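You operate a simulated robot arm through the tools that you are given. There is no shell and no other tool. Be economical: measure what you need, move in short steps, check, and stop when the job is done.

Carry out the task below with a simulated two-armed robot. There is one attempt and no reset: what you move stays moved.

## Task
On the top of the carton bench, fold the white cloth in half, so that its two long edges meet.

The check looks at the end state, three seconds after you hand in, the way a careful person would. Anything else that was tipped, shoved, dropped, spilled or broken makes it a failure. Flat cloth is picked up by pressing the open fingertips on it (5 to 10 N) and closing them slowly along it; thin cloth reads only 2 to 8 mm in the jaws.

## Robot
Two 7-joint arms with two-finger parallel grippers on one trunk, on a base that drives. Base frame: it is fixed to the floor where the robot stands at the start and does not move with it; the origin is under the middle of the robot, x ahead of it, y to its left, z up. Units: m, degrees, N and s.
The left shoulder is at the start at [0.07, 0.163, 1.12], the right one opposite. Places, roughly: top of the carton bench [0.6, -0.2, 0.9]. Payload 3.43 kg a hand.
Tool frame (each hand has its own): the origin (TCP) lies between the finger pads and is the grasp point; the fingertips stand 0.034 m ahead of it; z points along the fingers, y is the line along which they close. The gripper opens to 0.128 m. The fingers are 0.024 m wide and 0.012 m thick; the gripper's body (0.048 by 0.13 m) begins 0.096 m behind the TCP.
Orientation is that of the tool frame in the base frame, as a unit quaternion [x, y, z, w]. With the fingers straight down and closing along the base's y, the tool's x points along the base's -x, its y along +y and its z along -z.

## Interface
- The arms move only by the tool drive_tool. It takes "left_deltas", "right_deltas" or both (then of equal length, played together; a hand with none holds still); each is one flat list of numbers, 7 for each row, row after row: the shift along the tool's x, y, z in units of 30 mm (1.0 is 30 mm), then the turn, a rotation vector about the tool's x, y, z in units of 6 degrees (1.0 is 6 degrees), then the opening, from 0 (shut) to 1 (fully open). In form: [tx, ty, tz, wx, wy, wz, claw, tx, ty, tz, wx, wy, wz, claw, ...]. A call has 1 to 10 rows; each row shifts and turns the commanded pose from where the row before left it, along the tool's axes as they then stand. A call with a number of a shift or a turn outside -1 to 1 is refused whole. Each row takes 0.2 s and may step no farther than 0.05 m and 8.6 degrees from the row before; otherwise, or with a gripper value out of range, the whole call is refused. Where a pose cannot be reached the arm comes as near as it can. A force on the tool above 40 N (or 10 N above the force at the start of the call, whichever is more), or a blocked arm, ends the call early, and 0.2 s more pass. Each finger travels about 0.153 m/s and halts on what it meets, pressing with about 31 N; the grip force reading is that of the motor and also rises with nothing between the fingers. The clock runs only during rows and for 0.2 s after the last one: add rows that do not move to give the fingers time. It gives the time, the measured TCP pose, the force on the tool (base axes), the opening and the grip force at its end, in the units of the frame above (readings bear some noise), with the torque about the TCP (base axes, N m) and any sound that the robot's microphone picked up, and new pictures: "views" is both (left out), scene, wrist or none (wrist: the cameras of the hands that moved).
- Cameras (640 x 400 px; columns grow to the right, rows downward): "scene" is now at [0.1198, -0.0458, 1.3255]; the picture's right is [-0.35, -0.94, 0.00], its down [-0.68, 0.26, -0.68] and it looks along [0.64, -0.24, -0.73] (base axes); focal length 270 px, centre (320, 200). "left" rides on the left gripper at [0.076, 0.011, -0.16] in its tool frame; the picture's right is [-0.15, 0.99, 0.00], its down [-0.88, -0.13, -0.46] and it looks along [-0.45, -0.07, 0.89] (tool axes); focal length 234 px, centre (320, 200). "right" rides on the right gripper at [0.076, -0.011, -0.16] in its tool frame; the picture's right is [0.15, 0.99, 0.00], its down [-0.88, 0.13, -0.46] and it looks along [-0.45, 0.07, 0.89] (tool axes); focal length 234 px, centre (320, 200).
- move_column(by): slides the trunk up (or, below 0, down) by that many m; the arms and the scene camera ride with it, the base frame stays. It gives what a move gives, with no picture.
- roll_base(legs): drives the robot by 1 to 6 legs, each [ahead, left, turn to the left] in m, m and degrees, along the robot's own axes; the way and the turn of a leg run together, so that a leg with both is an arc; at most 1.5 m and 180 degrees a leg. The arms and the cameras ride along, it lands a little off, and it stops where it bumps. It gives what a move gives, and a new picture of the scene camera.
- pan_tilt(pan, tilt): turns the head with the scene camera to pan (to the left, within 86 degrees either way) and tilt (down, from -29 to 69), counted from straight ahead of the robot. It gives what a move gives, and a new picture of the scene camera.
- point_at(camera, pixels): for up to 12 pixels [column, row] of the newest picture of that camera ("zoom" is the newest enlarged one), the place [x, y, z] in the base frame of the surface seen there, good to about 0.002 m, but the place of the scene camera against the robot may be out by one fixed shift of up to 0.018 m in any direction. No time passes.
- zoom(camera, box): a new picture of the part [left, top, right, bottom] of that camera's present view, enlarged. No time passes.
- close_job(): hands the job in; it is judged then, once.

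Go step by step. Measure first, check grasps and placings, and put right what went wrong. The budget is 80 turns and 260 pictures, counting those below and the enlarged ones. Unless the task says otherwise, let go and move clear before handing in.

The tools are called after "Request:" by a JSON object that holds its "op" and its "data". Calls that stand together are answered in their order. drive_tool: Moves the arms, as the interface text tells. Its arguments: {"type":"object","properties":{"left_deltas":{"type":"array","items":{"type":"number"}},"right_deltas":{"type":"array","items":{"type":"number"}},"views":{"type":"string","enum":["both","scene","wrist","none"]}},"required":[]} The other tools are called the same way: move_column (by) slides the trunk up or down; roll_base (legs) drives the base; pan_tilt (pan, tilt) turns the head that bears the scene camera; point_at (camera, pixels) gives the place of the surface under pixels of a picture; zoom (camera, box) takes an enlarged picture of a part of a camera's view; close_job () hands the job in.

At the start:

```text
t: 0.0
left_tcp_pos: [0.7226, 0.0724, 1.0232]
left_orientation: [0.0, 1.0, 0.0, 0.0]
left_ft_force: [0.6, -0.6, -0.1]
left_ft_torque: [-0.03, -0.02, 0.02]
left_gripper_width: 0.128
left_grasp_force: 0.1
right_tcp_pos: [0.4381, -0.2821, 1.0638]
right_orientation: [0.0, 1.0, 0.0, 0.001]
right_ft_force: [-0.2, 0.3, 0.1]
right_ft_torque: [-0.01, -0.01, -0.03]
right_gripper_width: 0.1282
right_grasp_force: 0.0
trunk travel left (down, up): [-0.6, 0.34]
robot x, y, heading: [0.0022, 0.0021, 0.1]
head pan, tilt: [-20.5, 46.8]
```

scene: 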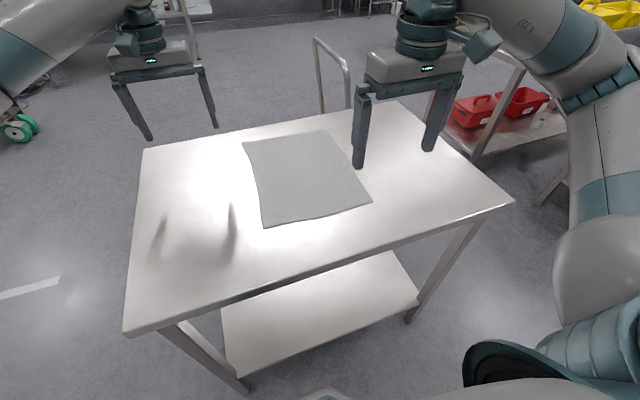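
right: 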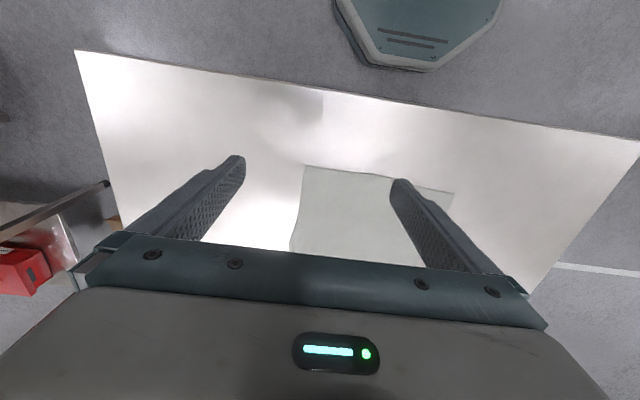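
left: 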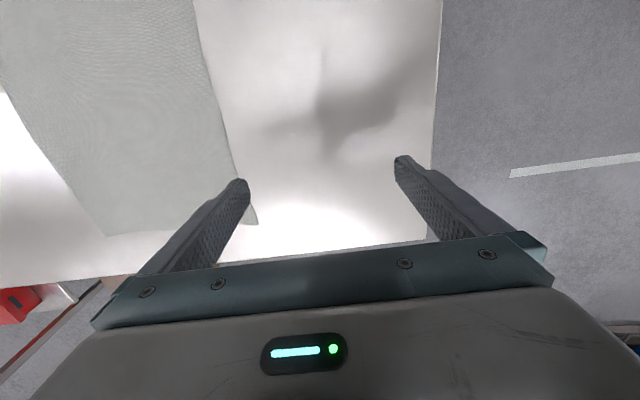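

The cloth shows in the scene with corners near (243,142), (326,130), (372,202), (264,228). I'll measure them and the table.

Request:
{"op": "point_at", "data": {"camera": "scene", "pixels": [[244, 143], [325, 131], [371, 201], [265, 227], [310, 170], [200, 200], [142, 150], [128, 332], [512, 202], [400, 103]]}}

Request:
{"op": "zoom", "data": {"camera": "scene", "box": [220, 110, 400, 240]}}

Request:
{"op": "point_at", "data": {"camera": "left", "pixels": [[196, 5], [256, 223], [105, 235], [150, 100], [300, 200]]}}

Request:
{"op": "point_at", "data": {"camera": "right", "pixels": [[304, 167], [452, 194], [291, 249], [350, 220], [270, 150]]}}

```text
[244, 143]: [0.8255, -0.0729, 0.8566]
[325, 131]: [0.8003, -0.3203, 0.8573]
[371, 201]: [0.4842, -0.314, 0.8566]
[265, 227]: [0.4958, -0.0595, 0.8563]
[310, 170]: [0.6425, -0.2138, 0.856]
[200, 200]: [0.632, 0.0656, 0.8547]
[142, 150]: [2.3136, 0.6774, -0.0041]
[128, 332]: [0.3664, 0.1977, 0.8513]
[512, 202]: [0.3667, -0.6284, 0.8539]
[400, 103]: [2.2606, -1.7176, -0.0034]
```

```text
3.08 times, centred on (310, 175) of scene
```

zoom: 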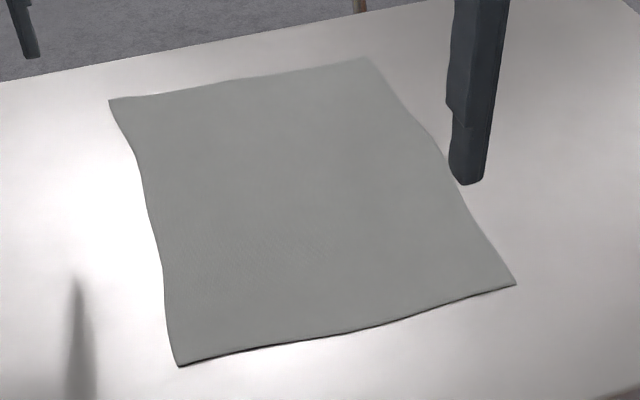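

```text
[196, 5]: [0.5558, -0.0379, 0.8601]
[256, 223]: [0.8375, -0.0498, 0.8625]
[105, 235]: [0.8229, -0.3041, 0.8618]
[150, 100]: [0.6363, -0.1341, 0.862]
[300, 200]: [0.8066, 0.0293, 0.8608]
```

```text
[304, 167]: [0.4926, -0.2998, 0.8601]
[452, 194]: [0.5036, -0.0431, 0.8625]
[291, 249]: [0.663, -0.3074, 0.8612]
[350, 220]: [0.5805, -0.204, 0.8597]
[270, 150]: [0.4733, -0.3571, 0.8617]
```

Hand cameras put the cloth's corners at about (0.836,-0.052), (0.815,-0.304), (0.493,-0.300), (0.504,-0.043) on a table at z≈0.861, so the long edges run along x. From the bench's left end, both hands could carry a long edge symmetrically, so I'll check the floor on that side first.

Request:
{"op": "pan_tilt", "data": {"pan": 60, "tilt": 40}}

Request:
{"op": "pan_tilt", "data": {"pan": 15, "tilt": 30}}

```text
t: 1.5
left_tcp_pos: [0.7228, 0.072, 1.0237]
left_orientation: [0.0, 1.0, 0.0, 0.0]
left_ft_force: [-0.1, -0.4, 0.0]
left_ft_torque: [0.02, 0.01, 0.02]
left_gripper_width: 0.1278
left_grasp_force: 0.0
right_tcp_pos: [0.4392, -0.2838, 1.0631]
right_orientation: [-0.001, 1.0, -0.001, -0.001]
right_ft_force: [0.9, 0.5, -0.1]
right_ft_torque: [0.01, -0.02, 0.04]
right_gripper_width: 0.1279
right_grasp_force: 0.0
trunk travel left (down, up): [-0.6, 0.34]
robot x, y, heading: [0.0006, 0.0006, 0.2]
head pan, tilt: [60.0, 40.0]
```

scene: 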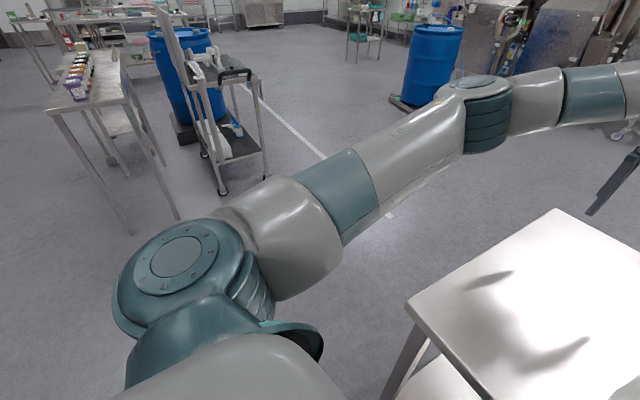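

```text
t: 2.7
left_tcp_pos: [0.7216, 0.0728, 1.0219]
left_orientation: [0.0, 1.0, 0.0, 0.0]
left_ft_force: [0.6, -0.3, 0.1]
left_ft_torque: [0.01, 0.0, 0.03]
left_gripper_width: 0.1281
left_grasp_force: 0.0
right_tcp_pos: [0.4384, -0.282, 1.064]
right_orientation: [0.0, 1.0, 0.0, 0.0]
right_ft_force: [-0.5, 0.0, 0.1]
right_ft_torque: [-0.02, 0.01, 0.01]
right_gripper_width: 0.1282
right_grasp_force: 0.1
trunk travel left (down, up): [-0.6, 0.34]
robot x, y, heading: [-0.0022, 0.0006, -0.1]
head pan, tilt: [15.0, 30.0]
```

scene: 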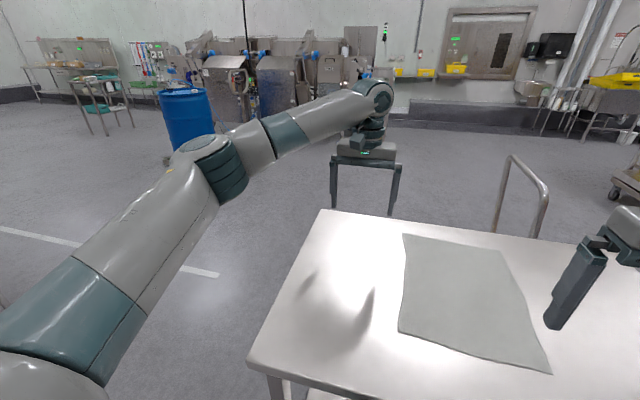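

The nearest things on the left are a table and cart about 1.3 m out, so there's room. I'll step back and left, turn right 90 degrees, then slide along to the bench's left end.

Request:
{"op": "roll_base", "data": {"legs": [[-0.1, 0.45, 0], [0, 0, -90], [-0.22, 0, 0], [0, 0.75, 0]]}}

Request:
{"op": "pan_tilt", "data": {"pan": 0, "tilt": 55}}

```text
t: 14.1
left_tcp_pos: [0.7706, 0.0017, 1.0231]
left_orientation: [0.682, 0.731, 0.0, 0.0]
left_ft_force: [-0.5, 0.0, 0.0]
left_ft_torque: [-0.02, -0.02, 0.01]
left_gripper_width: 0.1278
left_grasp_force: 0.0
right_tcp_pos: [0.3973, 0.2602, 1.0644]
right_orientation: [0.683, 0.731, 0.0, 0.0]
right_ft_force: [0.8, -0.5, 0.9]
right_ft_torque: [0.01, -0.01, 0.02]
right_gripper_width: 0.1279
right_grasp_force: 0.1
trunk travel left (down, up): [-0.6, 0.34]
robot x, y, heading: [0.6478, 0.719, -85.9]
head pan, tilt: [15.0, 30.0]
```

scene: 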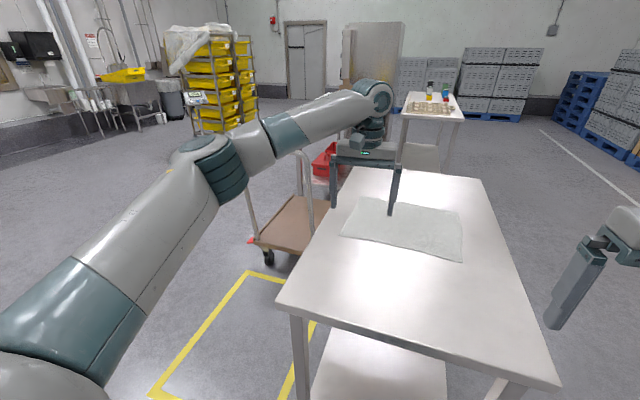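

```text
t: 14.9
left_tcp_pos: [0.7703, 0.0015, 1.0233]
left_orientation: [0.682, 0.731, 0.0, -0.001]
left_ft_force: [-0.2, 0.0, -0.2]
left_ft_torque: [0.01, 0.01, 0.01]
left_gripper_width: 0.1283
left_grasp_force: 0.1
right_tcp_pos: [0.3959, 0.2614, 1.0657]
right_orientation: [0.683, 0.73, 0.001, 0.001]
right_ft_force: [0.0, -0.3, -0.9]
right_ft_torque: [0.05, -0.02, 0.0]
right_gripper_width: 0.1283
right_grasp_force: 0.2
trunk travel left (down, up): [-0.6, 0.34]
robot x, y, heading: [0.6491, 0.7164, -86.0]
head pan, tilt: [0.0, 55.0]
```

scene: 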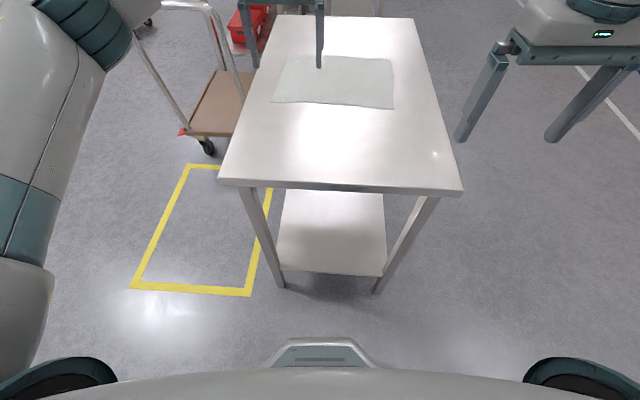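

The robot stands square to the bench's left end, with some base front visible near (320,350). I'll measure base front, bench edge and cloth.

Request:
{"op": "point_at", "data": {"camera": "scene", "pixels": [[320, 343], [320, 365], [320, 380], [222, 183], [458, 192], [280, 285], [376, 291], [276, 101], [391, 107], [391, 60], [288, 56], [60, 370]]}}

Request:
{"op": "zoom", "data": {"camera": "scene", "box": [220, 30, 440, 170]}}

```text
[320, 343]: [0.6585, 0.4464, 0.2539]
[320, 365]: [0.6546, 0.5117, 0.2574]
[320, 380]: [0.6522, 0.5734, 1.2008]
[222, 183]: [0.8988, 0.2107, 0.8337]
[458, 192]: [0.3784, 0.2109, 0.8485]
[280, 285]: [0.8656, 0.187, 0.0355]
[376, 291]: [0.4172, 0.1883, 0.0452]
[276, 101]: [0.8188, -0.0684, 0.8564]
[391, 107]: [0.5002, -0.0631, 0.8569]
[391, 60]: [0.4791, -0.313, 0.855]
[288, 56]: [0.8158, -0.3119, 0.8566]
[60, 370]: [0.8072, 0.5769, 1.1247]
```

```text
2.86 times, centred on (330, 100) of scene
```

zoom: 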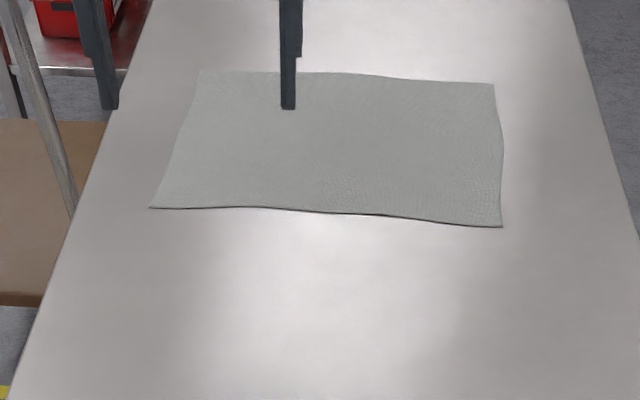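

Base front reaches 0.27 m ahead of the axis, and bench legs stand at y≈0.19. I'll square up and drive ahead about 0.19 m, leaving ~7 cm clearance, which brings the far long edge (y≈-0.30) in reach.

Request:
{"op": "roll_base", "data": {"legs": [[0, 0, -4], [0.19, 0, 0]]}}

```text
t: 17.0
left_tcp_pos: [0.7193, -0.1944, 1.0229]
left_orientation: [0.707, 0.707, 0.0, 0.0]
left_ft_force: [-0.2, 1.0, 0.1]
left_ft_torque: [-0.01, -0.02, -0.02]
left_gripper_width: 0.1278
left_grasp_force: 0.1
right_tcp_pos: [0.365, 0.0908, 1.0635]
right_orientation: [0.707, 0.707, 0.0, 0.0]
right_ft_force: [-0.5, 0.1, 0.1]
right_ft_torque: [-0.03, -0.01, -0.01]
right_gripper_width: 0.1281
right_grasp_force: 0.0
trunk travel left (down, up): [-0.6, 0.34]
robot x, y, heading: [0.6436, 0.5305, -90.1]
head pan, tilt: [0.0, 55.0]
```

scene: 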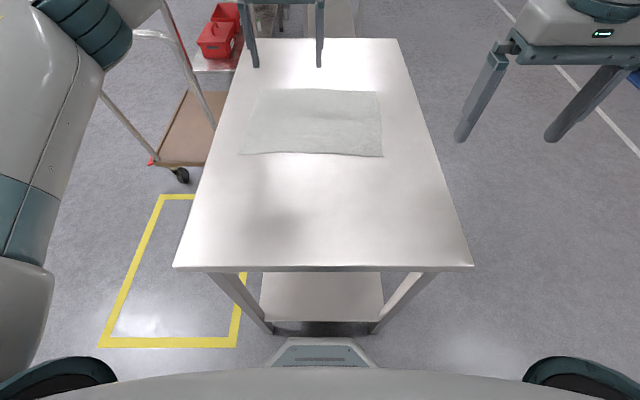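

The robot is squared up 0.53 m from the origin line. I'll bring both hands over the far long edge's corners, then look with the wrist cameras.

Request:
{"op": "drive_tool", "data": {"left_deltas": [-0.3, 0.2, 0.1, 0, 0, 0, 1, -0.3, 0.2, 0.1, 0, 0, 0, 1, -0.3, 0.2, 0.1, 0, 0, 0, 1, -0.3, 0.2, 0.1, 0, 0, 0, 1, -0.3, 0.2, 0.1, 0, 0, 0, 1, -0.3, 0.2, 0.1, 0, 0, 0, 1, -0.3, 0.2, 0.1, 0, 0, 0, 1, -0.3, 0.2, 0.1, 0, 0, 0, 1, -0.3, 0.2, 0.1, 0, 0, 0, 1, -0.3, 0.2, 0.1, 0, 0, 0, 1], "right_deltas": [-0.95, 0.5, 0.2, 0, 0, 0, 1, -0.95, 0.5, 0.2, 0, 0, 0, 1, -0.95, 0.5, 0.2, 0, 0, 0, 1, -0.95, 0.5, 0.2, 0, 0, 0, 1, -0.95, 0.5, 0.2, 0, 0, 0, 1, -0.95, 0.5, 0.2, 0, 0, 0, 1, -0.95, 0.5, 0.2, 0, 0, 0, 1, -0.95, 0.5, 0.2, 0, 0, 0, 1, -0.95, 0.5, 0.2, 0, 0, 0, 1, -0.95, 0.5, 0.2, 0, 0, 0, 1], "views": "both"}}

```text
t: 19.2
left_tcp_pos: [0.7793, -0.2847, 0.9918]
left_orientation: [0.708, 0.706, 0.0, -0.001]
left_ft_force: [-0.5, -0.6, 0.7]
left_ft_torque: [0.01, 0.02, 0.02]
left_gripper_width: 0.1277
left_grasp_force: 0.1
right_tcp_pos: [0.515, -0.1948, 1.0033]
right_orientation: [0.707, 0.707, -0.001, 0.0]
right_ft_force: [0.0, -0.7, -0.4]
right_ft_torque: [-0.01, 0.05, -0.01]
right_gripper_width: 0.1281
right_grasp_force: 0.0
trunk travel left (down, up): [-0.6, 0.34]
robot x, y, heading: [0.6525, 0.5276, -90.1]
head pan, tilt: [0.0, 55.0]
```

scene: 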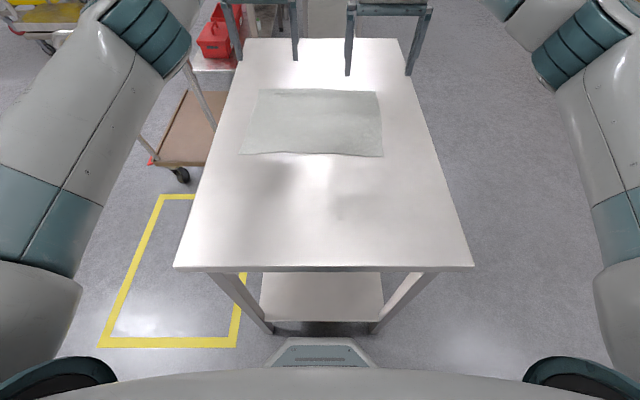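
right: 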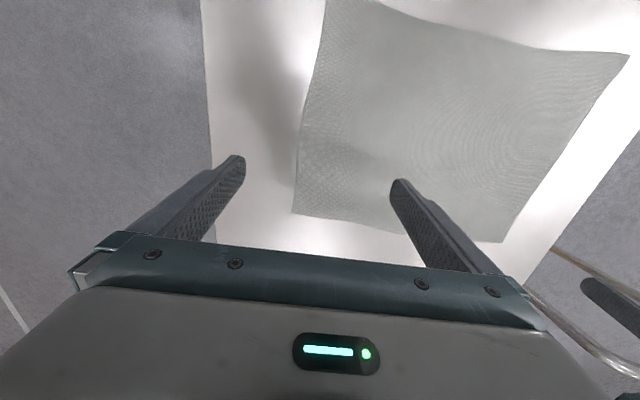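
left: 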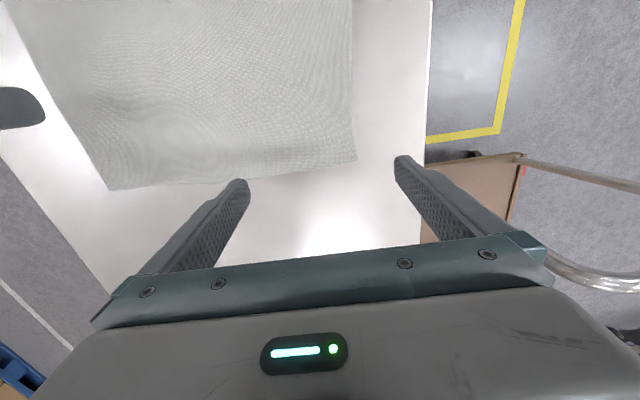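

Left wrist view shows the far-left corner at (355,159); right wrist view shows the far-right corner at (294,212). I'll measure those.

Request:
{"op": "point_at", "data": {"camera": "left", "pixels": [[354, 158], [300, 168], [113, 187], [352, 60], [380, 150]]}}

Request:
{"op": "point_at", "data": {"camera": "right", "pixels": [[296, 211], [350, 219], [501, 239], [622, 58], [300, 110], [270, 200]]}}

```text
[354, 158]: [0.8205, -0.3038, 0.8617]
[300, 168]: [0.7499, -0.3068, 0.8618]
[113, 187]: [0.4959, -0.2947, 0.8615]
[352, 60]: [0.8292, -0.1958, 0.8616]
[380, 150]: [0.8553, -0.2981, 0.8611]
```

```text
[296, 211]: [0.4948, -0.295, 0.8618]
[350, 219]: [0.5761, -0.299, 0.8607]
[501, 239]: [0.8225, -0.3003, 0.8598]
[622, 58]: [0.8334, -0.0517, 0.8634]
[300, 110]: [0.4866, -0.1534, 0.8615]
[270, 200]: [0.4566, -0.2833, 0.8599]
```

Far corners are at (0.821,-0.303) and (0.495,-0.295), table at z 0.861. I'll narrow the jaws to about 55 mm and hover 15 mm above the far edge with both hands.

Request:
{"op": "drive_tool", "data": {"left_deltas": [-0.095, 0.025, 0.667, 0, 0, 0, 0.43, -0.095, 0.025, 0.667, 0, 0, 0, 0.43, -0.095, 0.025, 0.667, 0, 0, 0, 0.43, -0.095, 0.025, 0.667, 0, 0, 0, 0.43, 0, 0, 0, 0, 0, 0, 0.43], "right_deltas": [-0.78, 0.15, 0.775, 0, 0, 0, 0.43, -0.78, 0.15, 0.775, 0, 0, 0, 0.43, -0.78, 0.15, 0.775, 0, 0, 0, 0.43, -0.78, 0.15, 0.775, 0, 0, 0, 0.43, 0, 0, 0, 0, 0, 0, 0.43], "views": "wrist"}}

```text
t: 20.4
left_tcp_pos: [0.7818, -0.2923, 0.9141]
left_orientation: [0.708, 0.706, 0.0, 0.0]
left_ft_force: [0.2, -0.1, -0.4]
left_ft_torque: [-0.01, -0.04, 0.01]
left_gripper_width: 0.055
left_grasp_force: 0.0
right_tcp_pos: [0.532, -0.2917, 0.9157]
right_orientation: [0.708, 0.707, -0.001, 0.001]
right_ft_force: [0.8, 0.3, -1.6]
right_ft_torque: [-0.01, -0.03, 0.02]
right_gripper_width: 0.0551
right_grasp_force: 0.0
trunk travel left (down, up): [-0.6, 0.34]
robot x, y, heading: [0.6485, 0.528, -90.1]
head pan, tilt: [0.0, 55.0]
```

right: 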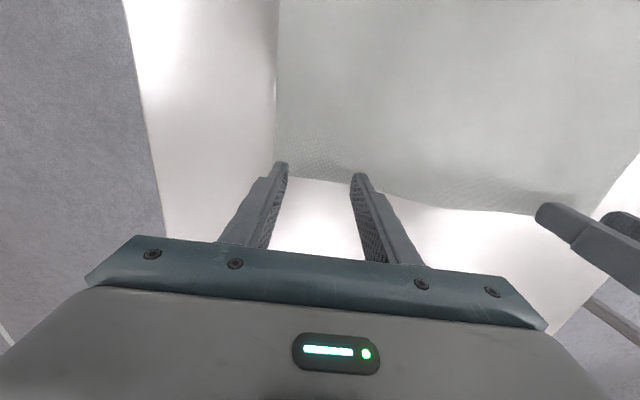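
left: 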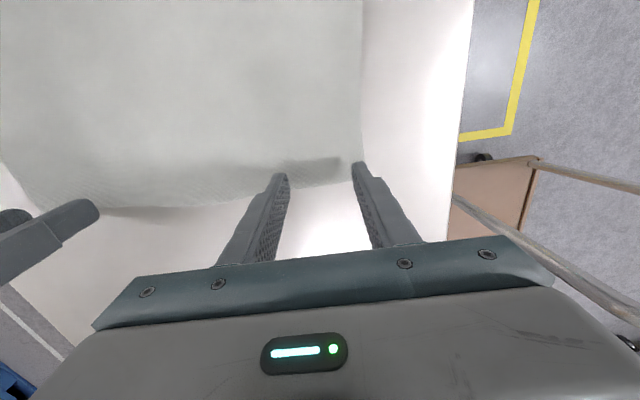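

Both jaws straddle near the corners over the edge. I'll shift the right hand 6 mm inward and lower both gently until contact.

Request:
{"op": "drive_tool", "data": {"left_deltas": [0, 0, 0.4, 0, 0, 0, 0.43, 0, 0, 0.2, 0, 0, 0, 0.43, 0, 0, 0.06, 0, 0, 0, 0.43, 0, 0, 0, 0, 0, 0, 0.43], "right_deltas": [0.2, 0.1, 0.4, 0, 0, 0, 0.43, 0, 0, 0.25, 0, 0, 0, 0.43, 0, 0, 0.06, 0, 0, 0, 0.43, 0, 0, 0, 0, 0, 0, 0.43], "views": "wrist"}}

```text
t: 21.4
left_tcp_pos: [0.782, -0.2919, 0.8961]
left_orientation: [0.708, 0.707, -0.001, 0.001]
left_ft_force: [-1.0, -0.3, 0.0]
left_ft_torque: [0.01, 0.01, 0.03]
left_gripper_width: 0.0551
left_grasp_force: 0.2
right_tcp_pos: [0.5366, -0.2821, 0.8958]
right_orientation: [0.708, 0.706, -0.002, 0.001]
right_ft_force: [1.4, -4.8, 27.6]
right_ft_torque: [-0.11, 0.27, 0.07]
right_gripper_width: 0.0553
right_grasp_force: 0.1
trunk travel left (down, up): [-0.6, 0.34]
robot x, y, heading: [0.6486, 0.5258, -89.9]
head pan, tilt: [0.0, 55.0]
```

right: 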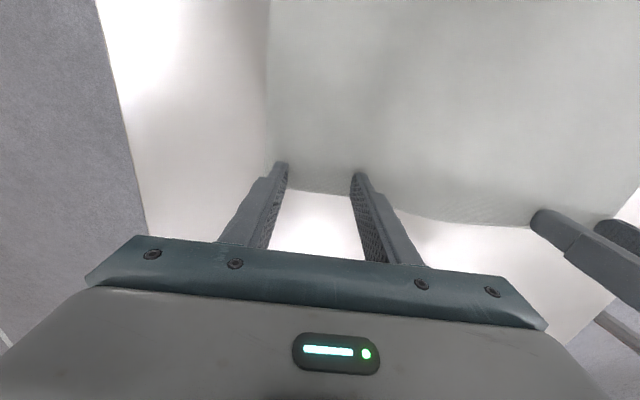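
left: 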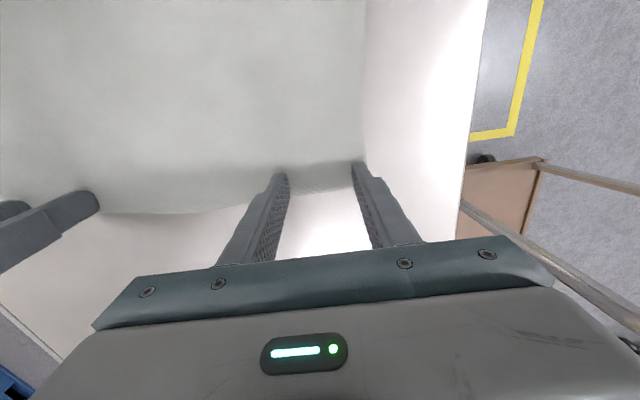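

Right presses 27 N (too much) and left 0 N. I'll ease the right up about 1 mm and lower the left about 1 mm.

Request:
{"op": "drive_tool", "data": {"left_deltas": [0, 0, 0.04, 0, 0, 0, 0.43, 0, 0, 0, 0, 0, 0, 0.43], "right_deltas": [0, 0, -0.03, 0, 0, 0, 0.43, 0, 0, 0, 0, 0, 0, 0.43], "views": "none"}}

```text
t: 22.0
left_tcp_pos: [0.7831, -0.2923, 0.8964]
left_orientation: [0.708, 0.706, -0.001, 0.0]
left_ft_force: [-2.1, 1.0, 5.0]
left_ft_torque: [0.02, 0.02, 0.01]
left_gripper_width: 0.0546
left_grasp_force: 0.0
right_tcp_pos: [0.5359, -0.2801, 0.8955]
right_orientation: [0.708, 0.707, -0.002, 0.003]
right_ft_force: [2.6, -4.7, 25.9]
right_ft_torque: [-0.1, 0.2, 0.03]
right_gripper_width: 0.0549
right_grasp_force: 0.5
trunk travel left (down, up): [-0.6, 0.34]
robot x, y, heading: [0.649, 0.5283, -90.2]
head pan, tilt: [0.0, 55.0]
```

Left is at 5 N, good. Right still at 26 N, so I'll ease it up more.

Request:
{"op": "drive_tool", "data": {"right_deltas": [0, 0, -0.08, 0, 0, 0, 0.43, 0, 0, 0, 0, 0, 0, 0.43], "left_deltas": [0, 0, 0.01, 0, 0, 0, 0.43, 0, 0, 0, 0, 0, 0, 0.43], "views": "none"}}

```text
t: 22.6
left_tcp_pos: [0.7844, -0.2934, 0.8951]
left_orientation: [0.708, 0.707, -0.002, 0.0]
left_ft_force: [-3.2, 2.7, 15.2]
left_ft_torque: [0.14, -0.07, 0.04]
left_gripper_width: 0.055
left_grasp_force: 0.4
right_tcp_pos: [0.5347, -0.2801, 0.8957]
right_orientation: [0.708, 0.706, -0.001, 0.001]
right_ft_force: [4.9, -0.9, 10.7]
right_ft_torque: [-0.02, -0.06, 0.0]
right_gripper_width: 0.0554
right_grasp_force: 0.1
trunk travel left (down, up): [-0.6, 0.34]
robot x, y, heading: [0.6458, 0.5272, -90.1]
head pan, tilt: [0.0, 55.0]
```

Forces are 15 N left and 10.7 N right. I'll trim slightly, then close both slowly along the cloth.

Request:
{"op": "drive_tool", "data": {"left_deltas": [0, 0, -0.03, 0, 0, 0, 0.43, 0, 0, 0, 0, 0, 0, 0.39, 0, 0, 0, 0, 0, 0, 0.35, 0, 0, 0, 0, 0, 0, 0.31, 0, 0, 0, 0, 0, 0, 0.27, 0, 0, 0, 0, 0, 0, 0.23, 0, 0, 0, 0, 0, 0, 0.19, 0, 0, 0, 0, 0, 0, 0.15, 0, 0, 0, 0, 0, 0, 0.11, 0, 0, 0, 0, 0, 0, 0.07], "right_deltas": [0, 0, -0.01, 0, 0, 0, 0.43, 0, 0, 0, 0, 0, 0, 0.39, 0, 0, 0, 0, 0, 0, 0.35, 0, 0, 0, 0, 0, 0, 0.31, 0, 0, 0, 0, 0, 0, 0.27, 0, 0, 0, 0, 0, 0, 0.23, 0, 0, 0, 0, 0, 0, 0.19, 0, 0, 0, 0, 0, 0, 0.15, 0, 0, 0, 0, 0, 0, 0.11, 0, 0, 0, 0, 0, 0, 0.07], "views": "wrist"}}

```text
t: 24.8
left_tcp_pos: [0.7833, -0.2938, 0.8949]
left_orientation: [0.708, 0.707, -0.001, 0.001]
left_ft_force: [2.2, 0.3, 24.5]
left_ft_torque: [0.01, -0.01, -0.01]
left_gripper_width: 0.0071
left_grasp_force: 0.1
right_tcp_pos: [0.5339, -0.2806, 0.8974]
right_orientation: [0.708, 0.706, -0.002, 0.0]
right_ft_force: [0.5, 0.4, 0.4]
right_ft_torque: [-0.01, 0.03, -0.01]
right_gripper_width: 0.0093
right_grasp_force: 0.1
trunk travel left (down, up): [-0.6, 0.34]
robot x, y, heading: [0.6489, 0.5295, -90.2]
head pan, tilt: [0.0, 55.0]
```

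right: 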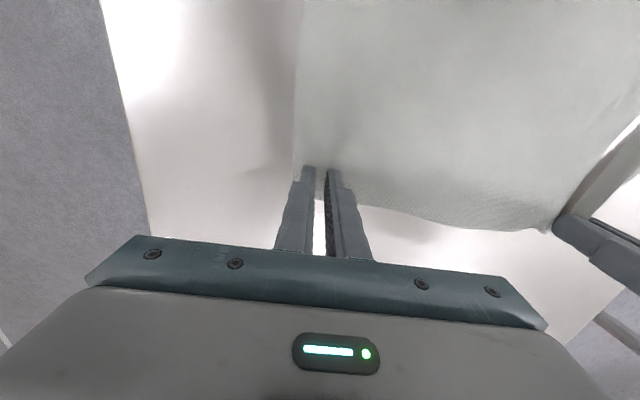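
left: 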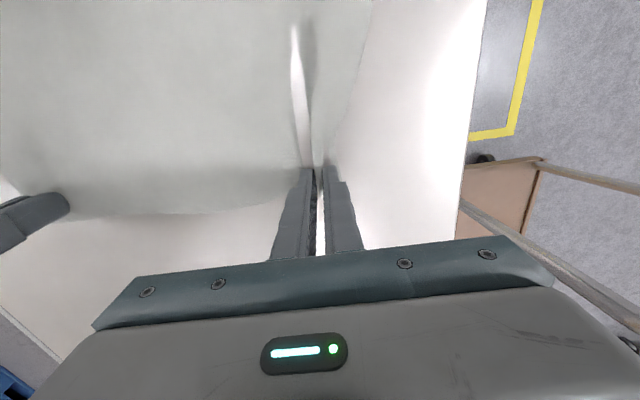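

Left has formed a ridge at (300,100); right lost pressure and its grip is doubtful. I'll close the left fully and zoom in on the right.

Request:
{"op": "drive_tool", "data": {"left_deltas": [0, 0, 0, 0, 0, 0, 0.03, 0, 0, 0, 0, 0, 0, 0, 0, 0, -0.03, 0, 0, 0, 0, 0, 0, 0, 0, 0, 0, 0], "views": "none"}}

Request:
{"op": "zoom", "data": {"camera": "right", "box": [240, 120, 400, 240]}}

Request:
{"op": "zoom", "data": {"camera": "left", "box": [240, 100, 400, 220]}}

```text
t: 25.8
left_tcp_pos: [0.7832, -0.2944, 0.8948]
left_orientation: [0.708, 0.707, 0.0, 0.0]
left_ft_force: [0.0, 2.9, 20.8]
left_ft_torque: [0.07, 0.02, 0.01]
left_gripper_width: 0.0027
left_grasp_force: 31.1
right_tcp_pos: [0.5351, -0.2815, 0.8979]
right_orientation: [0.708, 0.706, -0.002, 0.002]
right_ft_force: [-0.9, 0.3, -1.2]
right_ft_torque: [-0.02, 0.0, -0.01]
right_gripper_width: 0.0089
right_grasp_force: 0.1
trunk travel left (down, up): [-0.6, 0.34]
robot x, y, heading: [0.6452, 0.5268, -90.0]
head pan, tilt: [0.0, 55.0]
```

```text
3.33 times, centred on (320, 180) of right
```

zoom: 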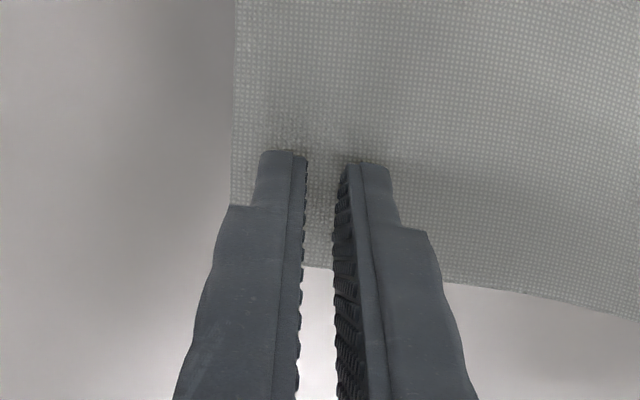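

```text
3.33 times, centred on (320, 160) of left
```

zoom: 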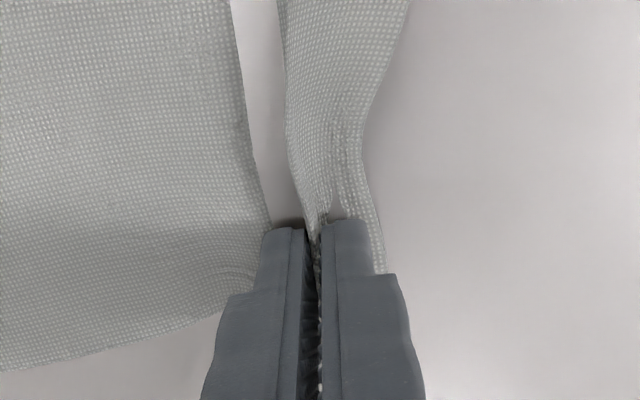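

Left has gripped the cloth (2.7 mm, 31 N); the right jaws sit over flat cloth without a pinch. I'll lift the right a little, reopen it, and locate the corner.

Request:
{"op": "drive_tool", "data": {"right_deltas": [0, 0, -0.25, 0, 0, 0, 0.07, 0, 0, 0, 0, 0, 0, 0.43, 0, 0, 0, 0, 0, 0, 0.43, 0, 0, 0, 0, 0, 0, 0.43], "left_deltas": [0, 0, -0.06, 0, 0, 0, 0, 0, 0, 0, 0, 0, 0, 0, 0, 0, 0, 0, 0, 0, 0, 0, 0, 0, 0, 0, 0, 0], "views": "wrist"}}

Request:
{"op": "zoom", "data": {"camera": "right", "box": [220, 100, 420, 240]}}

```text
t: 26.8
left_tcp_pos: [0.783, -0.2947, 0.8953]
left_orientation: [0.707, 0.707, 0.0, 0.0]
left_ft_force: [0.4, 1.1, 7.1]
left_ft_torque: [0.0, 0.0, 0.0]
left_gripper_width: 0.0025
left_grasp_force: 30.9
right_tcp_pos: [0.5354, -0.2829, 0.9039]
right_orientation: [0.707, 0.707, -0.001, 0.001]
right_ft_force: [0.2, 0.5, -0.4]
right_ft_torque: [0.0, 0.03, 0.04]
right_gripper_width: 0.0549
right_grasp_force: 0.0
trunk travel left (down, up): [-0.6, 0.34]
robot x, y, heading: [0.6477, 0.5294, -90.2]
head pan, tilt: [0.0, 55.0]
```

right: 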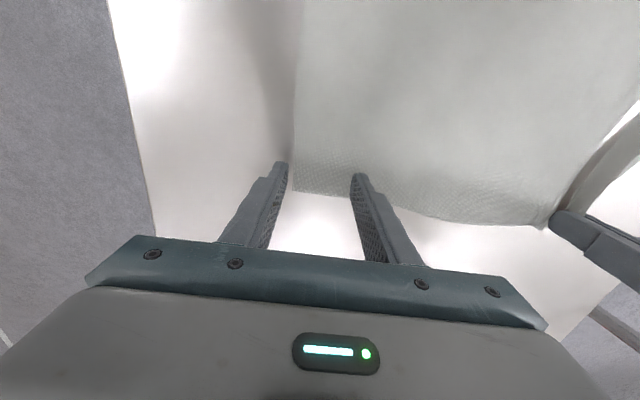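
left: 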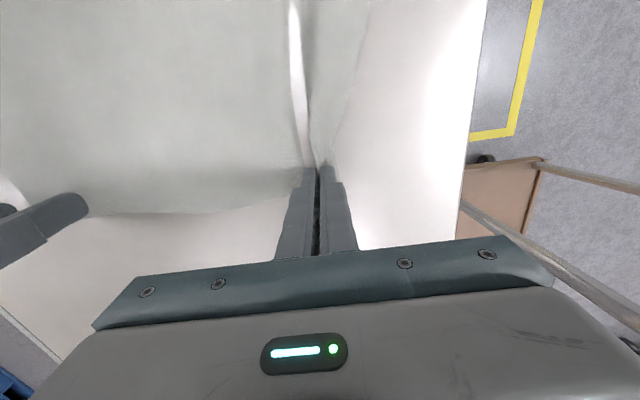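

```text
2.86 times, centred on (320, 170) of right
```

zoom: 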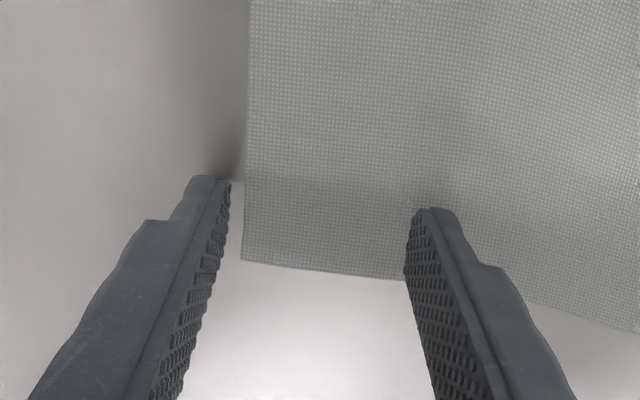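

The right fingers now straddle the corner, so I must shift inward. I'll measure the corner and check the bright stripe in the left view.

Request:
{"op": "point_at", "data": {"camera": "right", "pixels": [[295, 189], [330, 194], [360, 200], [420, 214], [295, 100]]}}

Request:
{"op": "point_at", "data": {"camera": "left", "pixels": [[285, 60], [296, 60], [303, 60], [310, 60], [318, 60], [330, 60], [300, 120], [300, 20], [345, 60], [365, 60]]}}

Request:
{"op": "zoom", "data": {"camera": "left", "box": [240, 0, 400, 100]}}

```text
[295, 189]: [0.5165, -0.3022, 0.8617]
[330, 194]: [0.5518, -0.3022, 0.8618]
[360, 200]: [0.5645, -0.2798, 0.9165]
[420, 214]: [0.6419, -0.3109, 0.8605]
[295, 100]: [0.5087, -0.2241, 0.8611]
```

```text
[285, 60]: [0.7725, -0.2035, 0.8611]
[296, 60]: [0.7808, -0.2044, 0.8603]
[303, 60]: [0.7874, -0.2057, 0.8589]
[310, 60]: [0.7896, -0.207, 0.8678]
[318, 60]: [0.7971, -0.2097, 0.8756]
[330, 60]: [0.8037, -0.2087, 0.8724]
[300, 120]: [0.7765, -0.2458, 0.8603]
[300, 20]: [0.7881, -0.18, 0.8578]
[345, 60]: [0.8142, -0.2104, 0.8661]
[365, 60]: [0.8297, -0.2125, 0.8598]
```

```text
4.00 times, centred on (320, 50) of left
```

zoom: 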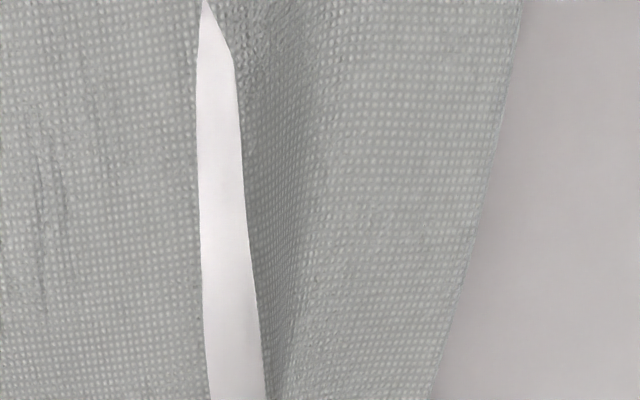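

The stripe is the table showing through at z≈0.860 as mesh clipping next to the ridge. The right corner is now at (0.517,-0.302), so I'll move the right jaws to x≈0.56, y≈-0.292 and press.

Request:
{"op": "drive_tool", "data": {"right_deltas": [-0.15, 0.41, 0, 0, 0, 0, 0.43, -0.15, 0.41, 0, 0, 0, 0, 0.43, 0, 0, 0.25, 0, 0, 0, 0.43, 0, 0, 0.05, 0, 0, 0, 0.43, 0, 0, 0, 0, 0, 0, 0.43, 0, 0, 0, 0, 0, 0, 0.43, 0, 0, 0, 0, 0, 0, 0.43], "views": "none"}}

```text
t: 28.4
left_tcp_pos: [0.7851, -0.2946, 0.8965]
left_orientation: [0.707, 0.707, -0.001, 0.001]
left_ft_force: [-0.7, 0.0, 0.1]
left_ft_torque: [0.02, 0.01, -0.02]
left_gripper_width: 0.0025
left_grasp_force: 31.1
right_tcp_pos: [0.5611, -0.2914, 0.8964]
right_orientation: [0.708, 0.707, -0.001, 0.001]
right_ft_force: [-1.1, -3.9, 21.8]
right_ft_torque: [-0.11, 0.16, 0.02]
right_gripper_width: 0.055
right_grasp_force: 0.0
trunk travel left (down, up): [-0.6, 0.34]
robot x, y, heading: [0.647, 0.5297, -90.2]
head pan, tilt: [0.0, 55.0]
```

Right presses at 22 N. I'll ease slightly and close halfway, then check the force.

Request:
{"op": "drive_tool", "data": {"right_deltas": [0, 0, -0.02, 0, 0, 0, 0.43, 0, 0, 0, 0, 0, 0, 0.4, 0, 0, 0, 0, 0, 0, 0.36, 0, 0, 0, 0, 0, 0, 0.32, 0, 0, 0, 0, 0, 0, 0.28], "views": "none"}}

```text
t: 29.6
left_tcp_pos: [0.7838, -0.294, 0.8982]
left_orientation: [0.708, 0.707, 0.0, 0.001]
left_ft_force: [-0.5, -0.6, -0.3]
left_ft_torque: [0.02, 0.03, 0.07]
left_gripper_width: 0.0025
left_grasp_force: 30.6
right_tcp_pos: [0.5606, -0.2887, 0.8949]
right_orientation: [0.708, 0.707, -0.002, 0.001]
right_ft_force: [0.2, 0.4, 22.3]
right_ft_torque: [0.04, -0.01, 0.03]
right_gripper_width: 0.0338
right_grasp_force: 0.1
trunk travel left (down, up): [-0.6, 0.34]
robot x, y, heading: [0.6448, 0.5276, -89.9]
head pan, tilt: [0.0, 55.0]
```

Force holds at 22 N, so I'll keep closing to shut.

Request:
{"op": "drive_tool", "data": {"right_deltas": [0, 0, -0.01, 0, 0, 0, 0.24, 0, 0, 0, 0, 0, 0, 0.2, 0, 0, 0, 0, 0, 0, 0.16, 0, 0, 0, 0, 0, 0, 0.12, 0, 0, 0, 0, 0, 0, 0.08, 0, 0, 0, 0, 0, 0, 0.04, 0, 0, 0, 0, 0, 0, 0, 0, 0, 0, 0, 0, 0, 0, 0, 0, -0.05, 0, 0, 0, 0], "views": "wrist"}}

Request:
{"op": "zoom", "data": {"camera": "right", "box": [220, 60, 420, 220]}}

```text
t: 31.6
left_tcp_pos: [0.7834, -0.2934, 0.8977]
left_orientation: [0.708, 0.706, -0.001, 0.001]
left_ft_force: [-4.4, -0.4, 0.1]
left_ft_torque: [0.0, 0.14, 0.03]
left_gripper_width: 0.0026
left_grasp_force: 31.2
right_tcp_pos: [0.5625, -0.2909, 0.8959]
right_orientation: [0.708, 0.707, 0.0, 0.0]
right_ft_force: [5.2, 0.8, 14.8]
right_ft_torque: [0.01, -0.16, -0.04]
right_gripper_width: 0.0025
right_grasp_force: 31.1
trunk travel left (down, up): [-0.6, 0.34]
robot x, y, heading: [0.6443, 0.5263, -90.1]
head pan, tilt: [0.0, 55.0]
```

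right: 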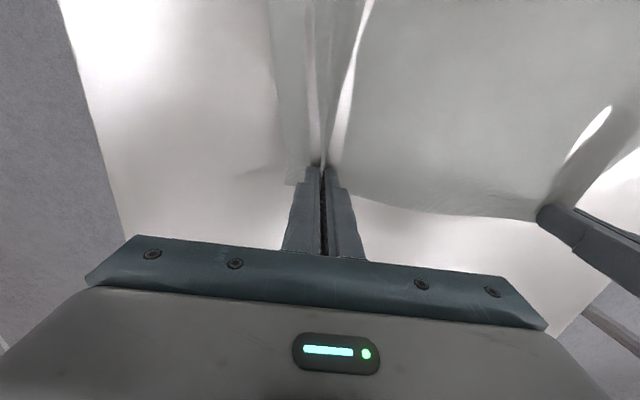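

```text
2.50 times, centred on (320, 140) of right
```

zoom: 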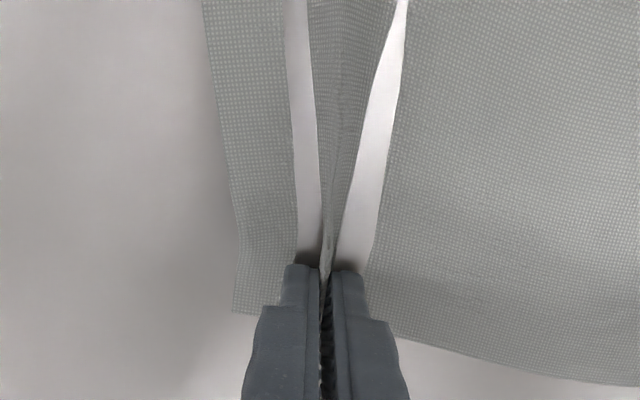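

Both hands now read 2.5 mm with grip force, so both hold the edge. I'll lift in a gentle arc while tilting the fingers to point away, then check.

Request:
{"op": "drive_tool", "data": {"left_deltas": [0, -0.1, -0.4, 0, 0, 0, 0, 0, 0, -0.5, 0, 0, 0, 0, 0.1, 0, -0.5, 0, -0.5, 0, 0, 0.1, 0, -0.5, 0, -0.5, 0, 0, 0, 0, 0, 0, 0, 0, 0], "right_deltas": [0, 0.1, -0.4, 0, 0, 0, 0, 0, 0, -0.5, 0, 0, 0, 0, 0.1, 0, -0.5, 0, -0.5, 0, 0, 0.1, 0, -0.5, 0, -0.5, 0, 0, 0, 0, 0, 0, 0, 0, 0], "views": "both"}}

```text
t: 32.8
left_tcp_pos: [0.7816, -0.2902, 0.9509]
left_orientation: [0.706, 0.706, -0.036, 0.036]
left_ft_force: [0.0, -0.2, -0.4]
left_ft_torque: [0.02, 0.04, 0.0]
left_gripper_width: 0.0025
left_grasp_force: 31.0
right_tcp_pos: [0.564, -0.287, 0.9476]
right_orientation: [0.707, 0.705, -0.038, 0.037]
right_ft_force: [0.0, -0.6, 0.0]
right_ft_torque: [-0.02, 0.03, -0.01]
right_gripper_width: 0.003
right_grasp_force: 31.2
trunk travel left (down, up): [-0.6, 0.34]
robot x, y, heading: [0.6507, 0.5256, -90.1]
head pan, tilt: [0.0, 55.0]
```

scene: 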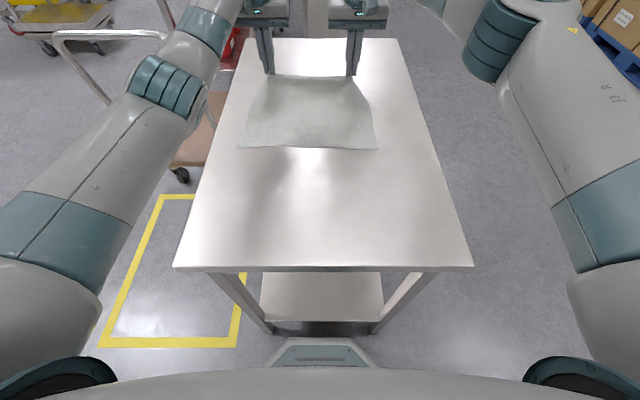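
right: 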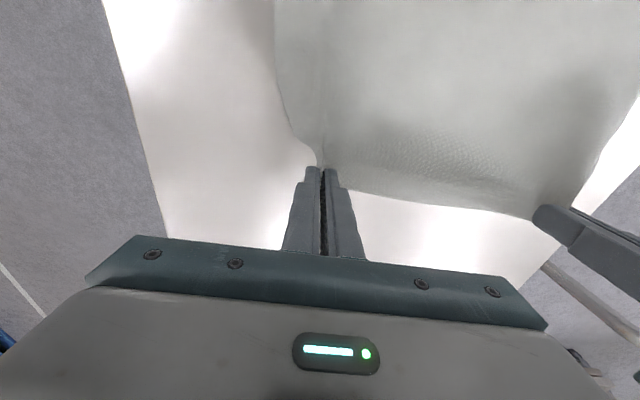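
left: 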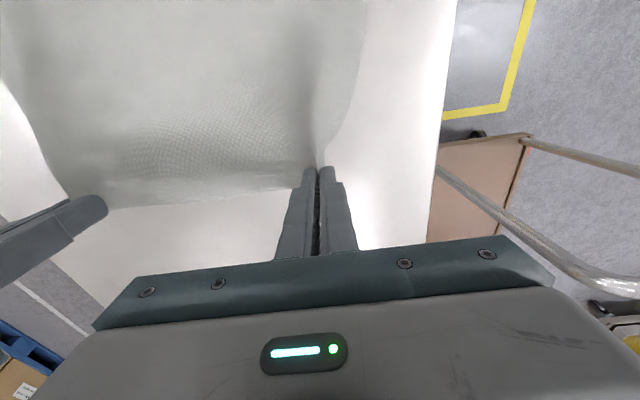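

Both corners came up cleanly with the cloth. I'll carry the edge toward the robot and up, tilting to about 36 degrees.

Request:
{"op": "drive_tool", "data": {"left_deltas": [0.314, 0, -0.201, 0, -0.5, 0, 0, 0.303, 0, -0.217, 0, -0.5, 0, 0, 0.291, 0, -0.233, 0, -0.5, 0, 0, 0.279, 0, -0.247, 0, -0.5, 0, 0, 0.265, 0, -0.262, 0, -0.5, 0, 0, 0.251, 0, -0.275, 0, -0.5, 0, 0, 0.236, 0, -0.288, 0, -0.5, 0, 0, 0.221, 0, -0.3, 0, -0.5, 0, 0, 0.205, 0, -0.311, 0, -0.5, 0, 0, 0.188, 0, -0.322, 0, -0.5, 0, 0], "right_deltas": [0.314, 0, -0.201, 0, -0.5, 0, 0, 0.303, 0, -0.217, 0, -0.5, 0, 0, 0.291, 0, -0.233, 0, -0.5, 0, 0, 0.279, 0, -0.247, 0, -0.5, 0, 0, 0.265, 0, -0.262, 0, -0.5, 0, 0, 0.251, 0, -0.275, 0, -0.5, 0, 0, 0.236, 0, -0.288, 0, -0.5, 0, 0, 0.221, 0, -0.3, 0, -0.5, 0, 0, 0.205, 0, -0.311, 0, -0.5, 0, 0, 0.188, 0, -0.322, 0, -0.5, 0, 0], "views": "both"}}

```text
t: 35.0
left_tcp_pos: [0.7812, -0.188, 1.0001]
left_orientation: [0.673, 0.672, -0.219, 0.218]
left_ft_force: [0.0, 0.0, 0.4]
left_ft_torque: [0.01, 0.05, 0.01]
left_gripper_width: 0.0023
left_grasp_force: 30.8
right_tcp_pos: [0.564, -0.1847, 1.0013]
right_orientation: [0.673, 0.672, -0.219, 0.219]
right_ft_force: [0.0, 0.8, 0.0]
right_ft_torque: [-0.01, 0.01, 0.02]
right_gripper_width: 0.0026
right_grasp_force: 31.1
trunk travel left (down, up): [-0.6, 0.34]
robot x, y, heading: [0.6447, 0.5278, -90.0]
head pan, tilt: [0.0, 55.0]
```

scene: 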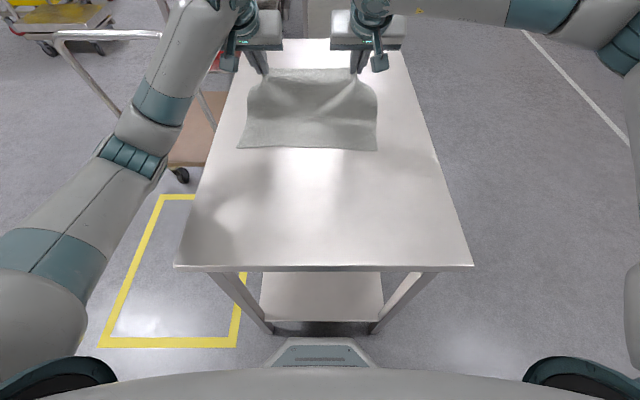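
right: 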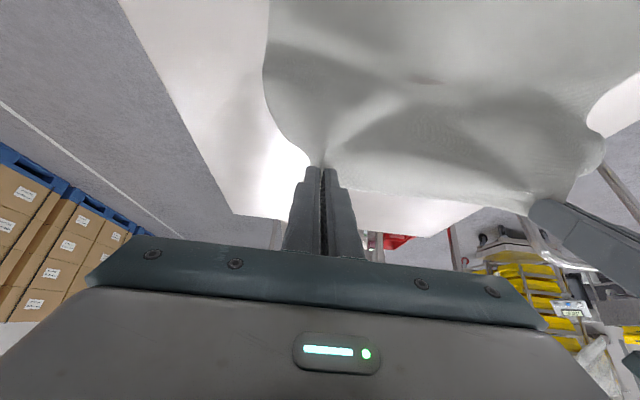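
left: 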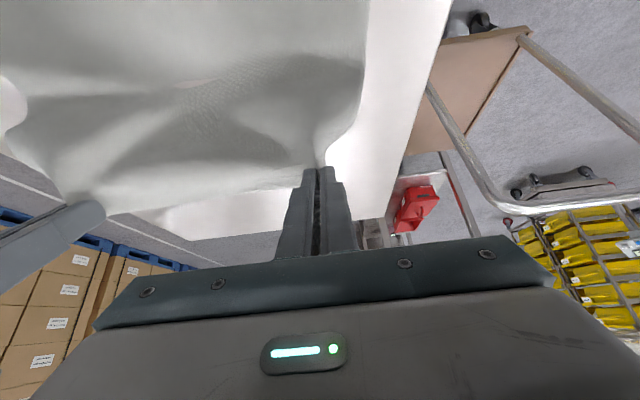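

The edge is at mid-arc with slack hanging toward the near side. I'll continue toward the near edge, tilting further to about 66 degrees so the sheet hangs straight down from the fingers.

Request:
{"op": "drive_tool", "data": {"left_deltas": [0.31, 0, -0.123, 0, -0.5, 0, 0, 0.303, 0, -0.139, 0, -0.5, 0, 0, 0.296, 0, -0.154, 0, -0.5, 0, 0, 0.287, 0, -0.169, 0, -0.5, 0, 0, 0.278, 0, -0.184, 0, -0.5, 0, 0, 0.267, 0, -0.199, 0, -0.5, 0, 0, 0.257, 0, -0.212, 0, -0.5, 0, 0, 0.246, 0, -0.226, 0, -0.5, 0, 0, 0.233, 0, -0.238, 0, -0.5, 0, 0, 0.221, 0, -0.25, 0, -0.5, 0, 0], "right_deltas": [0.31, 0, -0.123, 0, -0.5, 0, 0, 0.303, 0, -0.139, 0, -0.5, 0, 0, 0.296, 0, -0.154, 0, -0.5, 0, 0, 0.287, 0, -0.169, 0, -0.5, 0, 0, 0.278, 0, -0.184, 0, -0.5, 0, 0, 0.267, 0, -0.199, 0, -0.5, 0, 0, 0.257, 0, -0.212, 0, -0.5, 0, 0, 0.246, 0, -0.226, 0, -0.5, 0, 0, 0.233, 0, -0.238, 0, -0.5, 0, 0, 0.221, 0, -0.25, 0, -0.5, 0, 0], "views": "both"}}

```text
t: 37.2
left_tcp_pos: [0.7807, -0.0916, 0.9798]
left_orientation: [0.593, 0.593, -0.386, 0.385]
left_ft_force: [-1.0, -0.7, -0.5]
left_ft_torque: [0.01, 0.02, -0.05]
left_gripper_width: 0.0023
left_grasp_force: 31.4
right_tcp_pos: [0.5635, -0.088, 0.9769]
right_orientation: [0.593, 0.591, -0.386, 0.386]
right_ft_force: [1.1, 0.4, 0.4]
right_ft_torque: [-0.02, -0.01, -0.05]
right_gripper_width: 0.0023
right_grasp_force: 31.3
trunk travel left (down, up): [-0.6, 0.34]
robot x, y, heading: [0.6488, 0.5291, -90.2]
head pan, tilt: [0.0, 55.0]
```

scene: 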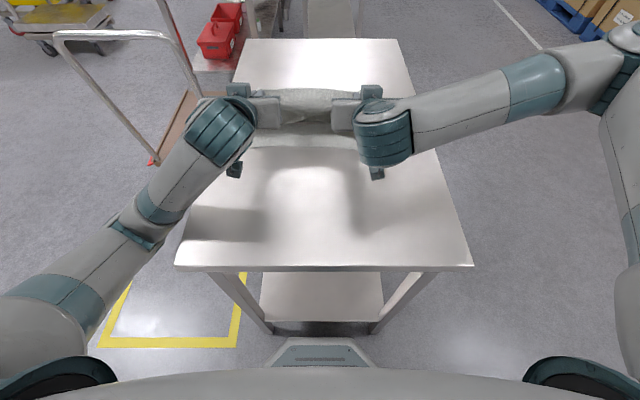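
right: 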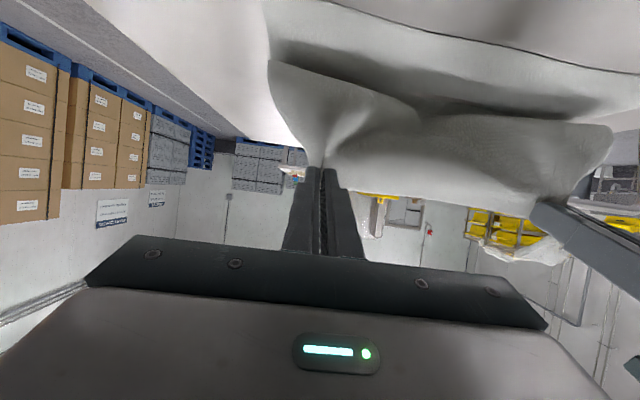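
left: 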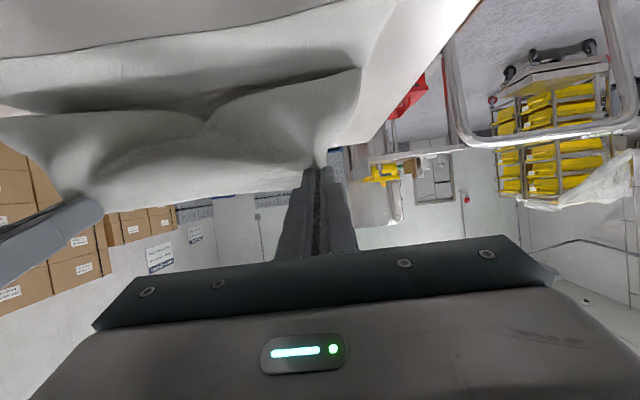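

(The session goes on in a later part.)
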